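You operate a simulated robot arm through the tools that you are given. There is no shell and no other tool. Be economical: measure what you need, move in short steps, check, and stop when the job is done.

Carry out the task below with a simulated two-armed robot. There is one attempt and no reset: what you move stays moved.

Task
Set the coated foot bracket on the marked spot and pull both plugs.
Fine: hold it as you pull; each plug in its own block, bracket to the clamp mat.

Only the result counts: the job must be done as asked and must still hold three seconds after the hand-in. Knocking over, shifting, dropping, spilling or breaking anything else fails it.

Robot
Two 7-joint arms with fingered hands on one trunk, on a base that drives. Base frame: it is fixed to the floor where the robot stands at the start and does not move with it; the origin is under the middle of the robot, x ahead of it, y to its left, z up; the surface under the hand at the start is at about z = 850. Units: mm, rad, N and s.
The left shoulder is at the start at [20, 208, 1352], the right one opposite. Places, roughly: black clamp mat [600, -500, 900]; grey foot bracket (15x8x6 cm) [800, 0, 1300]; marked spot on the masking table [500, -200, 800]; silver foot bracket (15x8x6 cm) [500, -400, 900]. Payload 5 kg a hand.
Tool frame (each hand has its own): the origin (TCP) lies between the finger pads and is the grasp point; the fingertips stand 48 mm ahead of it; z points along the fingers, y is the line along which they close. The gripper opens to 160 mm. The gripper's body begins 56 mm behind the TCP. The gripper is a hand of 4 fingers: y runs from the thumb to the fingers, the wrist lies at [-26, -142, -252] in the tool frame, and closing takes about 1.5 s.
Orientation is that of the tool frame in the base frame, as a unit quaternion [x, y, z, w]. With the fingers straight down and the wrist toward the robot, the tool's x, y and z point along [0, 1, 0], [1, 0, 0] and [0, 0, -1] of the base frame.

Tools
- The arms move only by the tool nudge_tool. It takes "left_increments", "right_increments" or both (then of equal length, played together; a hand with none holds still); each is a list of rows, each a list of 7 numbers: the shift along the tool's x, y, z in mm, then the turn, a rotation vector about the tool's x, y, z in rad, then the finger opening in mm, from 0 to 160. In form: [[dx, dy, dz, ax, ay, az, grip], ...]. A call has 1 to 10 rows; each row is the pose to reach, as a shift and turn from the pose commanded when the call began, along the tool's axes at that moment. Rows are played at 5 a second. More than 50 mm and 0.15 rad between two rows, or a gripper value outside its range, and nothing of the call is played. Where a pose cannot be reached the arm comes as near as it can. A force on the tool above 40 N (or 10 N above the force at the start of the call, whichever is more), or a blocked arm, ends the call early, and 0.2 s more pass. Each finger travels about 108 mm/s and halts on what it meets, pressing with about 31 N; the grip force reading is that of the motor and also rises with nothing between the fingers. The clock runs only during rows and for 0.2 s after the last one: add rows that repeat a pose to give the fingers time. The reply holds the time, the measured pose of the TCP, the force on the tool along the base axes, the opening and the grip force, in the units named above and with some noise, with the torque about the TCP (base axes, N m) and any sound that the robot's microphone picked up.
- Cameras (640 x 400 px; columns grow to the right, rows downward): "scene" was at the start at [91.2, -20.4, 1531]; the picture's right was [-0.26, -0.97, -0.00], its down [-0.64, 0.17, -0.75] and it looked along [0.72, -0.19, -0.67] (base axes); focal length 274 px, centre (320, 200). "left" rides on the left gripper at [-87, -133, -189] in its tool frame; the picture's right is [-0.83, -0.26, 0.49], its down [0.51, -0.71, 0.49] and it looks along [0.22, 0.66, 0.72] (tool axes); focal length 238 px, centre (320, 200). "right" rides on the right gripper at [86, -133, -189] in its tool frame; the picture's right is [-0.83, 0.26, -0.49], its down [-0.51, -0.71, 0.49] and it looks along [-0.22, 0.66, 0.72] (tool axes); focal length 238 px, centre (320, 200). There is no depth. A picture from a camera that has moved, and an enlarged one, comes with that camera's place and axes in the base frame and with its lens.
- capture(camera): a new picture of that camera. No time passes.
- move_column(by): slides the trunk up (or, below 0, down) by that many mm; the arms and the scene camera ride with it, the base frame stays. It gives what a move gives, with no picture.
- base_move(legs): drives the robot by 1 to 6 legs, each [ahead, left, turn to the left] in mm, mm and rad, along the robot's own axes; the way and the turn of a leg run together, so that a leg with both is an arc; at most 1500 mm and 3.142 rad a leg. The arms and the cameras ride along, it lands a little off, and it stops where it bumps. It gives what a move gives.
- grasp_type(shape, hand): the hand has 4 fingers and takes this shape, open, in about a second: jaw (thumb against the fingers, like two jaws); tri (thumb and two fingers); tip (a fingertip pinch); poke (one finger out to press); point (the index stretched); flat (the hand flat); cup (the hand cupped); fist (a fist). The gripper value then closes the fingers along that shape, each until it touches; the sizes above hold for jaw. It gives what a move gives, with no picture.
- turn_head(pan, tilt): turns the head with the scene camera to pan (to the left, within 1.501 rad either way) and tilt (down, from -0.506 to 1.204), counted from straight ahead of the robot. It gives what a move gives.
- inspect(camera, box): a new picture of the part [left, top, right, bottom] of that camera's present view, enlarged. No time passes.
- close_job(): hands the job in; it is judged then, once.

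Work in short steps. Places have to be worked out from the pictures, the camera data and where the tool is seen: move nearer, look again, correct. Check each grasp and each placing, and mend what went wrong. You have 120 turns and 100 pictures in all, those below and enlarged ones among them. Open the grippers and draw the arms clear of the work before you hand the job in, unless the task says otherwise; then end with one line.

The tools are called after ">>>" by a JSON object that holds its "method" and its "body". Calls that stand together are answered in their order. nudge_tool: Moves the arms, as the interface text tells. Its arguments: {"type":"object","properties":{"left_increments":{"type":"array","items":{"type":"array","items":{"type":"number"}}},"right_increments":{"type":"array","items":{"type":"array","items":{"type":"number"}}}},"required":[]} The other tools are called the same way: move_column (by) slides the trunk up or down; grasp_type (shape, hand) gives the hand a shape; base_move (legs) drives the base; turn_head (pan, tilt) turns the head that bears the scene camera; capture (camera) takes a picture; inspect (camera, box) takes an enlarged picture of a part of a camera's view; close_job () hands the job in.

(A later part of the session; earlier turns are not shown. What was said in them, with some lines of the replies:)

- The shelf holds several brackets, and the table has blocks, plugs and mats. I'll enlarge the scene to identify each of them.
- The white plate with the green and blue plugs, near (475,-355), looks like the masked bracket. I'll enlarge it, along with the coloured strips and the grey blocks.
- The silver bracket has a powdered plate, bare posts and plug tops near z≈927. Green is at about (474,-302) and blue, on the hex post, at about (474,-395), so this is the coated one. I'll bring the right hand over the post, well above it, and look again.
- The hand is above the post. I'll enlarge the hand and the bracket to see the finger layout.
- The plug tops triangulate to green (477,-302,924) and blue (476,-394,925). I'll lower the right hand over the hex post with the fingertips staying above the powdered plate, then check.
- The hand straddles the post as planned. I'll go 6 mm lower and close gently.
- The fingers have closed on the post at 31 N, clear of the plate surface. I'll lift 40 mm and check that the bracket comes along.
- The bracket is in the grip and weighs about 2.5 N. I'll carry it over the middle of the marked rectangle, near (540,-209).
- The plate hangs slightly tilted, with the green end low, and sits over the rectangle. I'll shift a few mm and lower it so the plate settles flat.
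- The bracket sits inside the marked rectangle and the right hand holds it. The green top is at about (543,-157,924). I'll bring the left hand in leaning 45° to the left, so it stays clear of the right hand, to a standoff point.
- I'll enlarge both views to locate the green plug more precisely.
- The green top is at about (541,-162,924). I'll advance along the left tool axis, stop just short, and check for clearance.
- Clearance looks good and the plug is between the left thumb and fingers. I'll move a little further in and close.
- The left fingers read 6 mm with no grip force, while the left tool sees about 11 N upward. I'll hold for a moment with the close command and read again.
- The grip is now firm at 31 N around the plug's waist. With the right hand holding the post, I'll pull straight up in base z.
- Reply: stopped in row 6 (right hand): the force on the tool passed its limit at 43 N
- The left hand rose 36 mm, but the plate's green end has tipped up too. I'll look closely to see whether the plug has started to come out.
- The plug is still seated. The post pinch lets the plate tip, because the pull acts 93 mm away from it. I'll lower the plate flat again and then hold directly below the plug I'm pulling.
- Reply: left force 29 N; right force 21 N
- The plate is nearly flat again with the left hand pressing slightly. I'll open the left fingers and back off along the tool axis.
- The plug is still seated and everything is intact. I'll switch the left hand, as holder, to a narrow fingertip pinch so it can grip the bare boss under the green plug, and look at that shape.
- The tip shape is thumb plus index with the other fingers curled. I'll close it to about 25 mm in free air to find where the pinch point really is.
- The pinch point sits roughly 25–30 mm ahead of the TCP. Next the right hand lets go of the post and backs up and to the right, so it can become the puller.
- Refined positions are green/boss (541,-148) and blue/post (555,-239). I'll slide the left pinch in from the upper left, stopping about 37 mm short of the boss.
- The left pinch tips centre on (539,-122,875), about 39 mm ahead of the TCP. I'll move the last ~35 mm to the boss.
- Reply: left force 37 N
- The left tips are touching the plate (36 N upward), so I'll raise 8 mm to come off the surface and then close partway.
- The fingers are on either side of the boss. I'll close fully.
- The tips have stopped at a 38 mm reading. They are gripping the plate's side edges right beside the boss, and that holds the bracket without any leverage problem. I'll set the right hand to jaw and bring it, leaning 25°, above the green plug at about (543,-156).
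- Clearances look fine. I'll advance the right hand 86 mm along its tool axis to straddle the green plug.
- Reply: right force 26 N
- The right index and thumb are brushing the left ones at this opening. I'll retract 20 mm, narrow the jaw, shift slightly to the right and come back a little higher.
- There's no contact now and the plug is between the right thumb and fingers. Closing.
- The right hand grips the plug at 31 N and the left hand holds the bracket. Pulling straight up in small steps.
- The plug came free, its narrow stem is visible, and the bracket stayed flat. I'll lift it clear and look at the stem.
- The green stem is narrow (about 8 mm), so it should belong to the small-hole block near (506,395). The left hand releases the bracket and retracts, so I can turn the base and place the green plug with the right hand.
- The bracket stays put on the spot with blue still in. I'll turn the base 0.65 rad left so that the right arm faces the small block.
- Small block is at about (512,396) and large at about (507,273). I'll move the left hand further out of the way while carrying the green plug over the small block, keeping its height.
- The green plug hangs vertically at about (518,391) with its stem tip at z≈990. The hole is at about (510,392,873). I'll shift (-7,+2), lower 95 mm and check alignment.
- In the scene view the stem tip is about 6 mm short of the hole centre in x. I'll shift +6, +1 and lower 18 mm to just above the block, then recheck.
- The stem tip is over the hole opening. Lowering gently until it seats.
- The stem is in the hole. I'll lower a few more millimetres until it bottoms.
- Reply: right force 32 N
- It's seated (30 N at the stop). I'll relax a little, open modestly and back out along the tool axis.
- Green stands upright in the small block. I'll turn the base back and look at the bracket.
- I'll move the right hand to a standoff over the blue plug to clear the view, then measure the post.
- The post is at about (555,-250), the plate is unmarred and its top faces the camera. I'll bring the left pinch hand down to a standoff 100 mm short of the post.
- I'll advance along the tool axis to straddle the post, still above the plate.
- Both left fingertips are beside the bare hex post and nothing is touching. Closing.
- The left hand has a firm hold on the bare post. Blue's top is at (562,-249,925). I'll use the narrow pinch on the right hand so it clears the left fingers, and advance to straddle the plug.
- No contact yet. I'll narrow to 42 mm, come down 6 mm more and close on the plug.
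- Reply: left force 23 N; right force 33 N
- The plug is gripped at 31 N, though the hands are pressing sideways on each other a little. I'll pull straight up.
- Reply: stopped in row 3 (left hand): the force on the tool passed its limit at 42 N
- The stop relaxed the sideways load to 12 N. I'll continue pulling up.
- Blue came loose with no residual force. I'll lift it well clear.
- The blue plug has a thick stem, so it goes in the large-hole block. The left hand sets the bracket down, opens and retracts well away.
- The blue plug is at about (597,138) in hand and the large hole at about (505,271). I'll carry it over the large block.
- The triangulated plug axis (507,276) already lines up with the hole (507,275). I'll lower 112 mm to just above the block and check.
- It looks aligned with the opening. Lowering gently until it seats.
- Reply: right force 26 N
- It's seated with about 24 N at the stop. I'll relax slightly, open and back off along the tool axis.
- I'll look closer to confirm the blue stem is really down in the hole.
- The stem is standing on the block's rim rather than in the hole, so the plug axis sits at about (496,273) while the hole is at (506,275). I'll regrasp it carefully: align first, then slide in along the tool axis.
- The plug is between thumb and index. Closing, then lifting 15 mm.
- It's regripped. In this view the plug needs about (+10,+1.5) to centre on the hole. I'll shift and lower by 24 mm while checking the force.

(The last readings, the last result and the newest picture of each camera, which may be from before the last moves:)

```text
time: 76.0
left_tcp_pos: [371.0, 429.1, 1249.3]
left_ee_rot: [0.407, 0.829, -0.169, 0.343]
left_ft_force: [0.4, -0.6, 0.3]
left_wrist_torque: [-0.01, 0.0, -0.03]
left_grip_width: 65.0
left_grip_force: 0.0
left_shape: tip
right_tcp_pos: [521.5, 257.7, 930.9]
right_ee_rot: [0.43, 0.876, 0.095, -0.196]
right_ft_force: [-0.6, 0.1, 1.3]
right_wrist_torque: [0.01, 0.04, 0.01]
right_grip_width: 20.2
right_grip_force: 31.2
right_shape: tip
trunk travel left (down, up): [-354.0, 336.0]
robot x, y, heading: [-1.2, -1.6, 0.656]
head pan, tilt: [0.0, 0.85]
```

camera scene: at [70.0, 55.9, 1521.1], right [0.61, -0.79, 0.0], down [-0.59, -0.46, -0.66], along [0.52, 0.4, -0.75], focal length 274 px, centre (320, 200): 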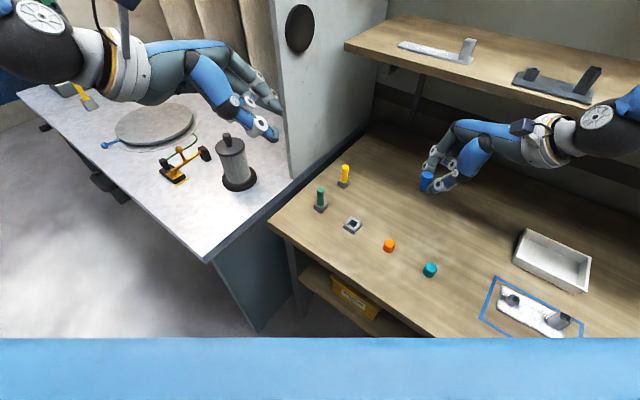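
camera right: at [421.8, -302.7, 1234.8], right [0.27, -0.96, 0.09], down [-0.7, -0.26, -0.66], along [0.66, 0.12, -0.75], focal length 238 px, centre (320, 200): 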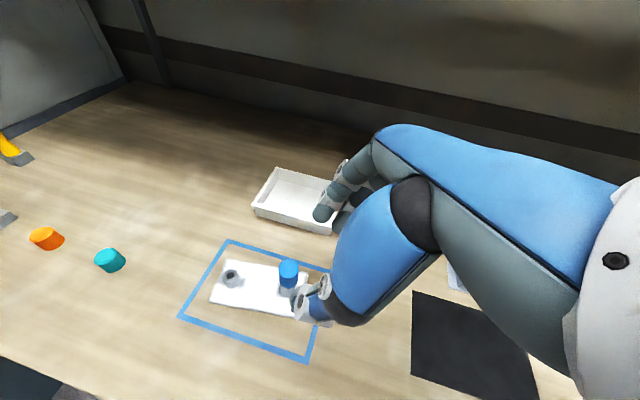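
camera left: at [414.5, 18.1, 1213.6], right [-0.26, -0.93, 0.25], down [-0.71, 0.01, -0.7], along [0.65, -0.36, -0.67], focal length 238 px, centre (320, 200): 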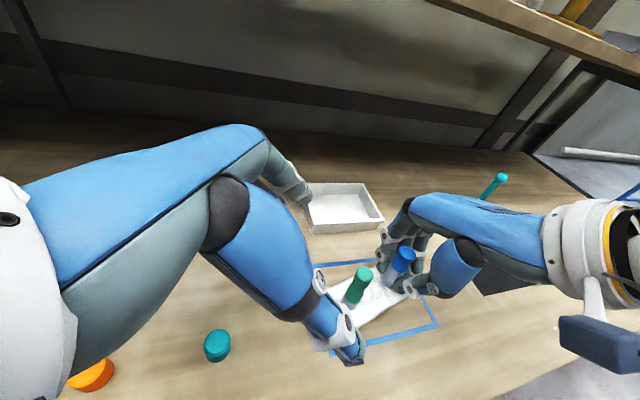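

No contact force at 7 mm below the old resting height, so the stem is entering the hole. I'll continue down until it seats.

>>> {"method": "nudge_tool", "body": {"right_increments": [[-1.7, 0, 3.6, 0, 0, 0, 0], [-3.4, 0, 7.2, 0, 0, 0, 0], [-4.6, 0, 10, 0, 0, 0, 0], [-5.5, 0, 11.8, 0, 0, 0, 0]]}}

>>> {"method": "inspect", "body": {"camera": "scene", "box": [320, 185, 376, 237]}}

```text
time: 77.0
left_tcp_pos: [369.1, 426.8, 1250.2]
left_ee_rot: [0.407, 0.83, -0.168, 0.343]
left_ft_force: [-0.1, 0.4, -0.1]
left_wrist_torque: [0.01, 0.0, -0.01]
left_grip_width: 64.8
left_grip_force: 0.1
left_shape: tip
right_tcp_pos: [521.9, 258.4, 919.9]
right_ee_rot: [0.428, 0.877, 0.098, -0.194]
right_ft_force: [0.0, -4.2, 29.1]
right_wrist_torque: [0.24, 0.29, 0.16]
right_grip_width: 22.1
right_grip_force: 31.3
right_shape: tip
trunk travel left (down, up): [-354.0, 336.0]
robot x, y, heading: [-0.9, -0.7, 0.655]
head pan, tilt: [0.0, 0.85]
```

```text
7.69 times, centred on (348, 211) of scene
camera zoom: at [68.2, 54.9, 1521.5], right [0.61, -0.79, 0.0], down [-0.59, -0.46, -0.66], along [0.52, 0.4, -0.75], focal length 2110 px, centre (105, 115)
```

zoom: 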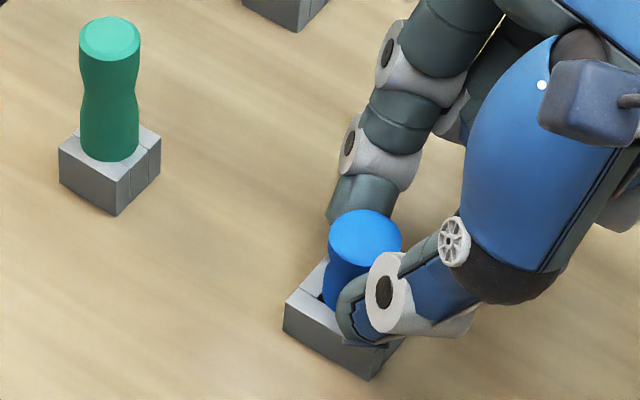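

It's seated about 18 mm deep, with the stop felt at 29 N. I'll ease up 3 mm, open wider and retract along the tool axis.

>>> {"method": "nudge_tool", "body": {"right_increments": [[1.7, 0, -3.6, 0, 0, 0, 0], [1.7, 0, -3.6, 0, 0, 0, 0], [1.7, 0, -3.6, 0, 0, 0, 30], [1.7, 0, -3.6, 0, 0, 0, 50], [1.7, 0, -3.6, 0, 0, 0, 62], [1.7, 0, -35, 0, 0, 0, 62], [1.7, 0, -80, 0, 0, 0, 62], [1.7, 0, -125, 0, 0, 0, 62]]}}

>>> {"method": "inspect", "body": {"camera": "scene", "box": [310, 185, 380, 240]}}

```text
time: 78.8
left_tcp_pos: [368.7, 427.2, 1250.7]
left_ee_rot: [0.407, 0.829, -0.168, 0.344]
left_ft_force: [-0.3, -0.6, 1.3]
left_wrist_torque: [0.04, -0.02, 0.07]
left_grip_width: 65.2
left_grip_force: 0.0
left_shape: tip
right_tcp_pos: [554.4, 215.5, 1029.5]
right_ee_rot: [0.429, 0.877, 0.095, -0.195]
right_ft_force: [-1.6, -0.1, -0.8]
right_wrist_torque: [0.13, -0.08, -0.1]
right_grip_width: 61.5
right_grip_force: 0.0
right_shape: tip
trunk travel left (down, up): [-354.0, 336.0]
robot x, y, heading: [3.3, 0.6, 0.664]
head pan, tilt: [0.0, 0.85]
```

```text
7.27 times, centred on (345, 212) of scene
camera zoom: at [68.9, 55.0, 1521.2], right [0.61, -0.79, 0.0], down [-0.59, -0.46, -0.66], along [0.52, 0.41, -0.75], focal length 1995 px, centre (138, 109)
```

zoom: 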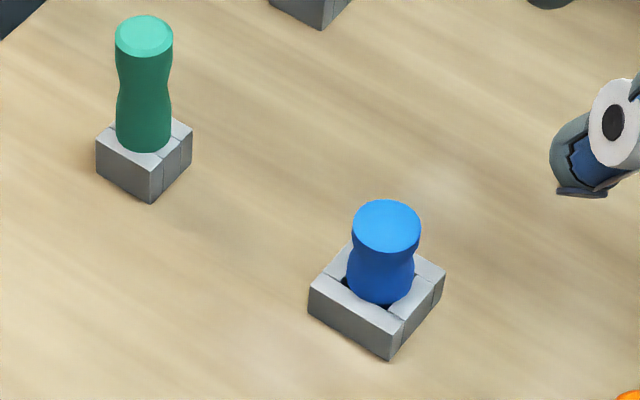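

Blue is now properly down in its block and upright. Next I'll turn back, set the right hand to jaw and vertical above the bare post, to carry the bracket to the mat. I have 3 pictures left, so I'll use them sparingly.

>>> {"method": "base_move", "body": {"legs": [[0, 0, -0.655]]}}

>>> {"method": "turn_head", "body": {"pan": -0.45, "tilt": 0.78}}

>>> {"method": "grasp_type", "body": {"shape": "jaw", "hand": "right"}}

```text
time: 81.0
left_tcp_pos: [554.8, 114.0, 1248.8]
left_ee_rot: [0.652, 0.654, -0.271, 0.271]
left_ft_force: [0.3, -0.7, 0.0]
left_wrist_torque: [0.0, 0.02, 0.01]
left_grip_width: 64.7
left_grip_force: 0.0
left_shape: tip
right_tcp_pos: [573.7, -166.4, 1030.3]
right_ee_rot: [0.689, 0.691, 0.153, -0.154]
right_ft_force: [-0.2, 0.2, 0.5]
right_wrist_torque: [0.0, 0.0, 0.0]
right_grip_width: 62.0
right_grip_force: 0.0
right_shape: tip
trunk travel left (down, up): [-354.0, 336.0]
robot x, y, heading: [-0.4, 4.1, 0.006]
head pan, tilt: [0.0, 0.85]
```

```text
time: 81.9
left_tcp_pos: [554.4, 113.9, 1249.6]
left_ee_rot: [0.652, 0.655, -0.271, 0.27]
left_ft_force: [-0.4, 0.2, 0.1]
left_wrist_torque: [-0.04, -0.05, 0.0]
left_grip_width: 64.8
left_grip_force: 0.1
left_shape: tip
right_tcp_pos: [572.4, -166.2, 1028.5]
right_ee_rot: [0.689, 0.692, 0.153, -0.154]
right_ft_force: [0.0, -0.7, -0.7]
right_wrist_torque: [0.02, 0.01, 0.02]
right_grip_width: 61.6
right_grip_force: 0.1
right_shape: tip
trunk travel left (down, up): [-354.0, 336.0]
robot x, y, heading: [-0.7, 1.5, 0.002]
head pan, tilt: [-0.45, 0.78]
```

```text
time: 82.8
left_tcp_pos: [555.5, 114.5, 1249.0]
left_ee_rot: [0.652, 0.654, -0.27, 0.271]
left_ft_force: [-0.4, 0.5, 0.9]
left_wrist_torque: [0.0, 0.01, 0.0]
left_grip_width: 64.7
left_grip_force: 0.0
left_shape: tip
right_tcp_pos: [573.1, -166.3, 1029.6]
right_ee_rot: [0.689, 0.692, 0.153, -0.153]
right_ft_force: [-0.4, 0.5, 0.5]
right_wrist_torque: [-0.01, -0.01, -0.01]
right_grip_width: 159.5
right_grip_force: 0.0
right_shape: jaw
trunk travel left (down, up): [-354.0, 336.0]
robot x, y, heading: [0.5, -0.3, 0.002]
head pan, tilt: [-0.45, 0.78]
```

I'll straighten the right hand and park it just right of the bracket, so the scene camera can see both the post and the mat.

>>> {"method": "nudge_tool", "body": {"right_increments": [[-36, -3, -21, 0, -0.109, 0, 120], [-71, -6, -42, 0, -0.218, 0, 90], [-107, -8, -62, 0, -0.327, 0, 80], [-142, -11, -83, 0, -0.436, 0, 80], [-142, -11, -83, 0, -0.436, 0, 80]]}}

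>>> {"method": "inspect", "body": {"camera": "scene", "box": [180, 170, 440, 330]}}

```text
time: 84.0
left_tcp_pos: [555.0, 113.5, 1249.4]
left_ee_rot: [0.652, 0.655, -0.271, 0.271]
left_ft_force: [0.5, 0.0, -0.6]
left_wrist_torque: [0.01, -0.02, -0.02]
left_grip_width: 64.8
left_grip_force: 0.0
left_shape: tip
right_tcp_pos: [564.2, -331.4, 1042.2]
right_ee_rot: [0.705, 0.709, -0.001, 0.0]
right_ft_force: [0.0, 0.1, 0.7]
right_wrist_torque: [0.03, -0.02, -0.04]
right_grip_width: 80.8
right_grip_force: 0.0
right_shape: jaw
trunk travel left (down, up): [-354.0, 336.0]
robot x, y, heading: [3.1, -1.6, 0.005]
head pan, tilt: [-0.45, 0.78]
```

```text
2.46 times, centred on (310, 250) of scene
camera zoom: at [84.1, -33.5, 1526.6], right [-0.43, -0.9, 0.0], down [-0.63, 0.3, -0.71], along [0.64, -0.31, -0.7], focal length 675 px, centre (345, 77)
```

zoom: 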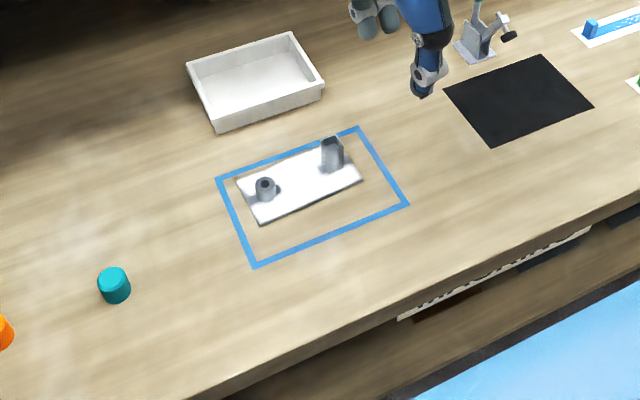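

The post is at about (561,-249), and the mat centre at about (557,-532) measured with the same bias as the plate centre (562,-203). The clamp arm near (634,-564) leaves room. I'll move over the post, descend and grip it.

>>> {"method": "nudge_tool", "body": {"right_increments": [[41, -2, 0, 0, 0, 0, 80], [82, -3, 10, 0, 0, 0, 75], [82, -3, 55, 0, 0, 0, 75], [82, -3, 100, 0, 0, 0, 75], [82, -3, 120, 0, 0, 0, 75], [82, -3, 127, 0, 0, 0, 75]]}}

>>> {"method": "nudge_tool", "body": {"right_increments": [[0, 0, 0, 0, 0, 0, 50], [0, 0, 0, 0, 0, 0, 30], [0, 0, 0, 0, 0, 0, 10], [0, 0, 0, 0, 0, 0, 0], [0, 0, 0, 0, 0, 0, 0], [0, 0, 0, 0, 0, 0, 0]]}}

```text
time: 85.4
left_tcp_pos: [555.3, 113.3, 1248.2]
left_ee_rot: [0.652, 0.655, -0.27, 0.271]
left_ft_force: [0.3, 0.7, -0.6]
left_wrist_torque: [-0.04, 0.03, 0.01]
left_grip_width: 64.8
left_grip_force: 0.0
left_shape: tip
right_tcp_pos: [560.0, -247.3, 916.7]
right_ee_rot: [0.706, 0.708, -0.001, 0.0]
right_ft_force: [0.1, 0.7, 0.4]
right_wrist_torque: [-0.02, 0.04, -0.01]
right_grip_width: 75.4
right_grip_force: 0.1
right_shape: jaw
trunk travel left (down, up): [-354.0, 336.0]
robot x, y, heading: [1.7, 0.3, 0.006]
head pan, tilt: [-0.45, 0.78]
```

```text
time: 86.8
left_tcp_pos: [554.4, 114.8, 1250.2]
left_ee_rot: [0.652, 0.655, -0.271, 0.271]
left_ft_force: [0.5, 0.1, -0.4]
left_wrist_torque: [-0.04, 0.0, -0.01]
left_grip_width: 65.0
left_grip_force: 0.0
left_shape: tip
right_tcp_pos: [560.5, -247.3, 917.4]
right_ee_rot: [0.706, 0.709, 0.001, 0.0]
right_ft_force: [-0.6, 0.3, 0.2]
right_wrist_torque: [0.03, -0.03, -0.04]
right_grip_width: 17.6
right_grip_force: 31.4
right_shape: jaw
trunk travel left (down, up): [-354.0, 336.0]
robot x, y, heading: [3.4, -0.6, 0.009]
head pan, tilt: [-0.45, 0.78]
```

The post is gripped (17.6 mm, 31 N). Lifting 45 mm and checking the weight.

>>> {"method": "nudge_tool", "body": {"right_increments": [[0, 0, -10, 0, 0, 0, 0], [0, 0, -28, 0, 0, 0, 0], [0, 0, -45, 0, 0, 0, 0], [0, 0, -45, 0, 0, 0, 0]]}}

>>> {"method": "nudge_tool", "body": {"right_increments": [[-37, -1, 0, 0, 0, 0.01, 0], [-74, -2, 0, 0, 0, 0.02, 0], [-111, -3, 0, 0, 0, 0.03, 0], [-148, -4, 0, 0, 0, 0.04, 0], [-185, -5, 0, 0, 0, 0.05, 0], [-222, -6, 0, 0, 0, 0.06, 0], [-259, -7, 0, 0, 0, 0.06, 0], [-296, -8, 0, 0, 0, 0.06, 0], [-331, -8, 0, 0, 0, 0.06, 0], [-331, -8, 0, 0, 0, 0.06, 0]]}}

>>> {"method": "inspect", "body": {"camera": "scene", "box": [290, 150, 470, 290]}}

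```text
time: 87.8
left_tcp_pos: [555.7, 114.0, 1249.4]
left_ee_rot: [0.652, 0.655, -0.271, 0.269]
left_ft_force: [0.7, -0.7, -0.2]
left_wrist_torque: [0.0, 0.01, -0.04]
left_grip_width: 64.9
left_grip_force: 0.1
left_shape: tip
right_tcp_pos: [560.3, -248.6, 962.6]
right_ee_rot: [0.706, 0.708, 0.0, -0.001]
right_ft_force: [0.0, -0.2, -1.3]
right_wrist_torque: [-0.06, 0.02, -0.01]
right_grip_width: 17.2
right_grip_force: 30.2
right_shape: jaw
trunk travel left (down, up): [-354.0, 336.0]
robot x, y, heading: [-0.0, -1.8, 0.001]
head pan, tilt: [-0.45, 0.78]
```

```text
time: 89.4
left_tcp_pos: [553.1, 114.0, 1251.4]
left_ee_rot: [0.652, 0.654, -0.27, 0.271]
left_ft_force: [0.0, -0.5, 0.2]
left_wrist_torque: [0.06, -0.04, 0.0]
left_grip_width: 65.1
left_grip_force: 0.1
left_shape: tip
right_tcp_pos: [550.4, -493.3, 960.1]
right_ee_rot: [0.722, 0.692, 0.003, -0.007]
right_ft_force: [-6.4, 4.8, 5.2]
right_wrist_torque: [-0.02, -0.09, 0.01]
right_grip_width: 17.0
right_grip_force: 30.8
right_shape: jaw
trunk travel left (down, up): [-354.0, 336.0]
robot x, y, heading: [-2.0, 0.4, 0.004]
head pan, tilt: [-0.45, 0.78]
stopped in row 8 (right hand): the force on the tool passed its limit at 45 N (the readings are from after the stop); the commanded pose is now the measured one
```

```text
2.86 times, centred on (380, 220) of scene
camera zoom: at [82.6, -33.5, 1526.7], right [-0.43, -0.9, 0.0], down [-0.63, 0.3, -0.71], along [0.64, -0.31, -0.7], focal length 784 px, centre (149, 143)
```

zoom: 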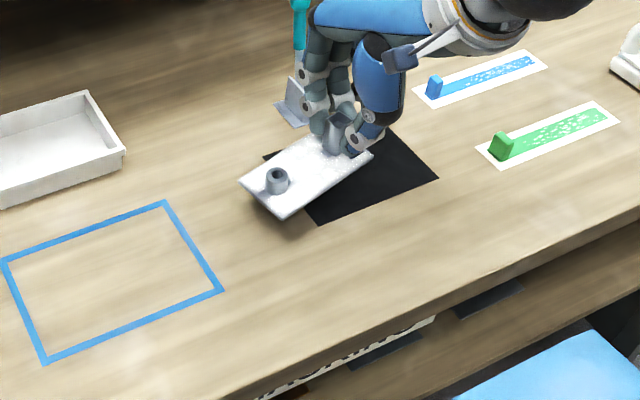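

The right fingers bumped the clamp handle, near (681,-524,992). I'll back away towards the robot, pass the handle on that side and straighten the bracket's yaw on the way.

>>> {"method": "nudge_tool", "body": {"right_increments": [[4, -20, 0, 0, 0, 0, 0], [2, -60, 0, 0, 0, 0, 0], [-30, -59, 0, 0, 0, 0.04, 0], [-60, -58, 0, 0, 0, 0.09, 0], [-94, -56, 0, 0, 0, 0.13, 0], [-94, -56, 0, 0, 0, 0.13, 0]]}}

```text
time: 90.8
left_tcp_pos: [555.4, 115.0, 1250.0]
left_ee_rot: [0.653, 0.654, -0.27, 0.27]
left_ft_force: [0.1, 0.4, -0.5]
left_wrist_torque: [-0.06, 0.02, -0.02]
left_grip_width: 64.6
left_grip_force: 0.2
left_shape: tip
right_tcp_pos: [491.5, -583.7, 960.9]
right_ee_rot: [0.766, 0.643, 0.001, -0.004]
right_ft_force: [0.4, 0.8, -0.8]
right_wrist_torque: [-0.12, 0.05, -0.05]
right_grip_width: 16.9
right_grip_force: 30.9
right_shape: jaw
trunk travel left (down, up): [-354.0, 336.0]
robot x, y, heading: [-1.1, 2.3, 0.006]
head pan, tilt: [-0.45, 0.78]
```

Clear of the clamp. I'll now move +55 mm in x over the mat in small steps, watching the force.

>>> {"method": "nudge_tool", "body": {"right_increments": [[2.1, 13.5, 0, 0, 0, 0, 0], [4.3, 27, 0, 0, 0, 0, 0], [6.4, 40.5, 0, 0, 0, 0, 0], [8.6, 54.4, 0, 0, 0, 0, 0], [8.6, 54.4, 0, 0, 0, 0, 0]]}}

```text
time: 92.0
left_tcp_pos: [554.0, 114.8, 1249.3]
left_ee_rot: [0.652, 0.654, -0.27, 0.271]
left_ft_force: [0.2, -0.5, 0.0]
left_wrist_torque: [0.0, -0.01, 0.03]
left_grip_width: 64.5
left_grip_force: 0.0
left_shape: tip
right_tcp_pos: [548.4, -585.6, 960.9]
right_ee_rot: [0.766, 0.643, 0.001, -0.005]
right_ft_force: [0.6, 0.7, -1.5]
right_wrist_torque: [-0.05, 0.01, 0.0]
right_grip_width: 16.9
right_grip_force: 30.3
right_shape: jaw
trunk travel left (down, up): [-354.0, 336.0]
robot x, y, heading: [2.2, 1.4, 0.01]
head pan, tilt: [-0.45, 0.78]
```

No contact. Lowering 43 mm onto the mat so the plate settles flat.

>>> {"method": "nudge_tool", "body": {"right_increments": [[0, 0, 15, 0, 0, 0, 0], [0, 0, 28, 0, 0, 0, 0], [0, 0, 36, 0, 0, 0, 0], [0, 0, 41, 0, 0, 0, 0], [0, 0, 44, 0, 0, 0, 0], [0, 0, 44, 0, 0, 0, 0]]}}

```text
time: 93.4
left_tcp_pos: [553.5, 114.4, 1250.1]
left_ee_rot: [0.652, 0.655, -0.269, 0.271]
left_ft_force: [0.3, -0.5, -0.2]
left_wrist_torque: [0.02, 0.02, -0.03]
left_grip_width: 64.5
left_grip_force: 0.1
left_shape: tip
right_tcp_pos: [548.8, -587.3, 915.8]
right_ee_rot: [0.766, 0.643, 0.002, -0.004]
right_ft_force: [-0.9, -1.5, 4.7]
right_wrist_torque: [0.08, -0.19, -0.05]
right_grip_width: 16.9
right_grip_force: 31.5
right_shape: jaw
trunk travel left (down, up): [-354.0, 336.0]
robot x, y, heading: [-0.1, -4.2, 0.002]
head pan, tilt: [-0.45, 0.78]
```

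It's down, with about 5 N on the mat. I'll use the last picture to check the placement before letting go.

>>> {"method": "inspect", "body": {"camera": "scene", "box": [310, 150, 450, 250]}}

```text
4.00 times, centred on (380, 200) of scene
camera zoom: at [83.6, -33.3, 1526.7], right [-0.43, -0.9, 0.0], down [-0.63, 0.3, -0.71], along [0.64, -0.31, -0.7], focal length 1097 px, centre (80, 200)
```

zoom: 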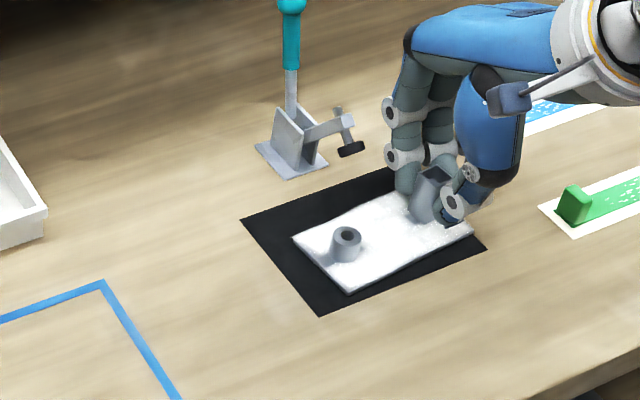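

The plate is flat on the mat but sits a bit towards its front right edge. With about 18 mm of image clearance to the clamp tip, I'll slide it (+8, +7) mm for margin and then release with only a small opening.

>>> {"method": "nudge_tool", "body": {"right_increments": [[2.8, 2.2, 0, 0, 0, 0, 0], [5.5, 4.5, 0, 0, 0, 0, 0], [8.3, 6.7, 0, 0, 0, 0, 0], [8.3, 6.7, 0, 0, 0, 0, 0]]}}

```text
time: 94.4
left_tcp_pos: [554.0, 114.3, 1251.1]
left_ee_rot: [0.652, 0.654, -0.271, 0.271]
left_ft_force: [-0.5, -0.1, 0.2]
left_wrist_torque: [0.05, -0.03, -0.01]
left_grip_width: 64.9
left_grip_force: 0.0
left_shape: tip
right_tcp_pos: [555.9, -579.5, 916.0]
right_ee_rot: [0.766, 0.643, 0.002, -0.005]
right_ft_force: [-1.9, -1.8, 5.8]
right_wrist_torque: [0.1, -0.09, 0.0]
right_grip_width: 17.2
right_grip_force: 31.3
right_shape: jaw
trunk travel left (down, up): [-354.0, 336.0]
robot x, y, heading: [3.0, -1.5, 0.007]
head pan, tilt: [-0.45, 0.78]
```

Slid without snagging. I'll open to about 34 mm and pause to check the fingers are free.

>>> {"method": "nudge_tool", "body": {"right_increments": [[0, 0, 0, 0, 0, 0, 25], [0, 0, 0, 0, 0, 0, 34], [0, 0, 0, 0, 0, 0, 34], [0, 0, -5, 0, 0, 0, 34]]}}

```text
time: 95.4
left_tcp_pos: [554.8, 115.2, 1249.9]
left_ee_rot: [0.652, 0.655, -0.27, 0.271]
left_ft_force: [-0.7, -0.6, -0.2]
left_wrist_torque: [-0.01, -0.04, 0.01]
left_grip_width: 64.9
left_grip_force: 0.1
left_shape: tip
right_tcp_pos: [555.7, -579.6, 921.3]
right_ee_rot: [0.765, 0.643, 0.001, -0.006]
right_ft_force: [-0.4, 0.2, 0.0]
right_wrist_torque: [-0.01, -0.05, -0.03]
right_grip_width: 33.6
right_grip_force: 0.2
right_shape: jaw
trunk travel left (down, up): [-354.0, 336.0]
robot x, y, heading: [0.6, 3.0, 0.004]
head pan, tilt: [-0.45, 0.78]
```

Free, with no load. I'll rise straight above the post, then draw back towards the robot, away from the clamp.

>>> {"method": "nudge_tool", "body": {"right_increments": [[0, 0, -15, 0, 0, 0, 34], [0, 0, -35, 0, 0, 0, 34], [0, 0, -60, 0, 0, 0, 34], [0, -40, -90, 0, 0, 0, 60], [0, -80, -120, 0, 0, 0, 100], [0, -100, -160, 0, 0, 0, 120]]}}

```text
time: 96.8
left_tcp_pos: [551.5, 116.4, 1250.5]
left_ee_rot: [0.652, 0.654, -0.269, 0.272]
left_ft_force: [-1.1, 1.5, 0.2]
left_wrist_torque: [-0.05, -0.09, 0.08]
left_grip_width: 64.8
left_grip_force: 0.1
left_shape: tip
right_tcp_pos: [455.1, -562.1, 1082.5]
right_ee_rot: [0.766, 0.643, 0.001, -0.004]
right_ft_force: [0.1, 1.7, 1.3]
right_wrist_torque: [-0.09, -0.11, -0.02]
right_grip_width: 119.5
right_grip_force: 0.0
right_shape: jaw
trunk travel left (down, up): [-354.0, 336.0]
robot x, y, heading: [-0.8, -3.1, 0.006]
head pan, tilt: [-0.45, 0.78]
```

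Both hands are empty and clear. Green is in the small block, blue is in the large block, and the bracket is on the mat, so I'm handing in.

>>> {"method": "close_job", "body": {}}

```text
The job is handed in.
```

The coated bracket went onto the marked spot and was held by hand for both pulls; green is in the small block, blue in the large one, and the bracket now sits on the clamp mat. Three things happened on the way: my fingers touched the powdered plate during the first pull, my right hand bumped the clamp handle once (it didn't visibly shift), and I was out of pictures after the final 10 mm slide on the mat.
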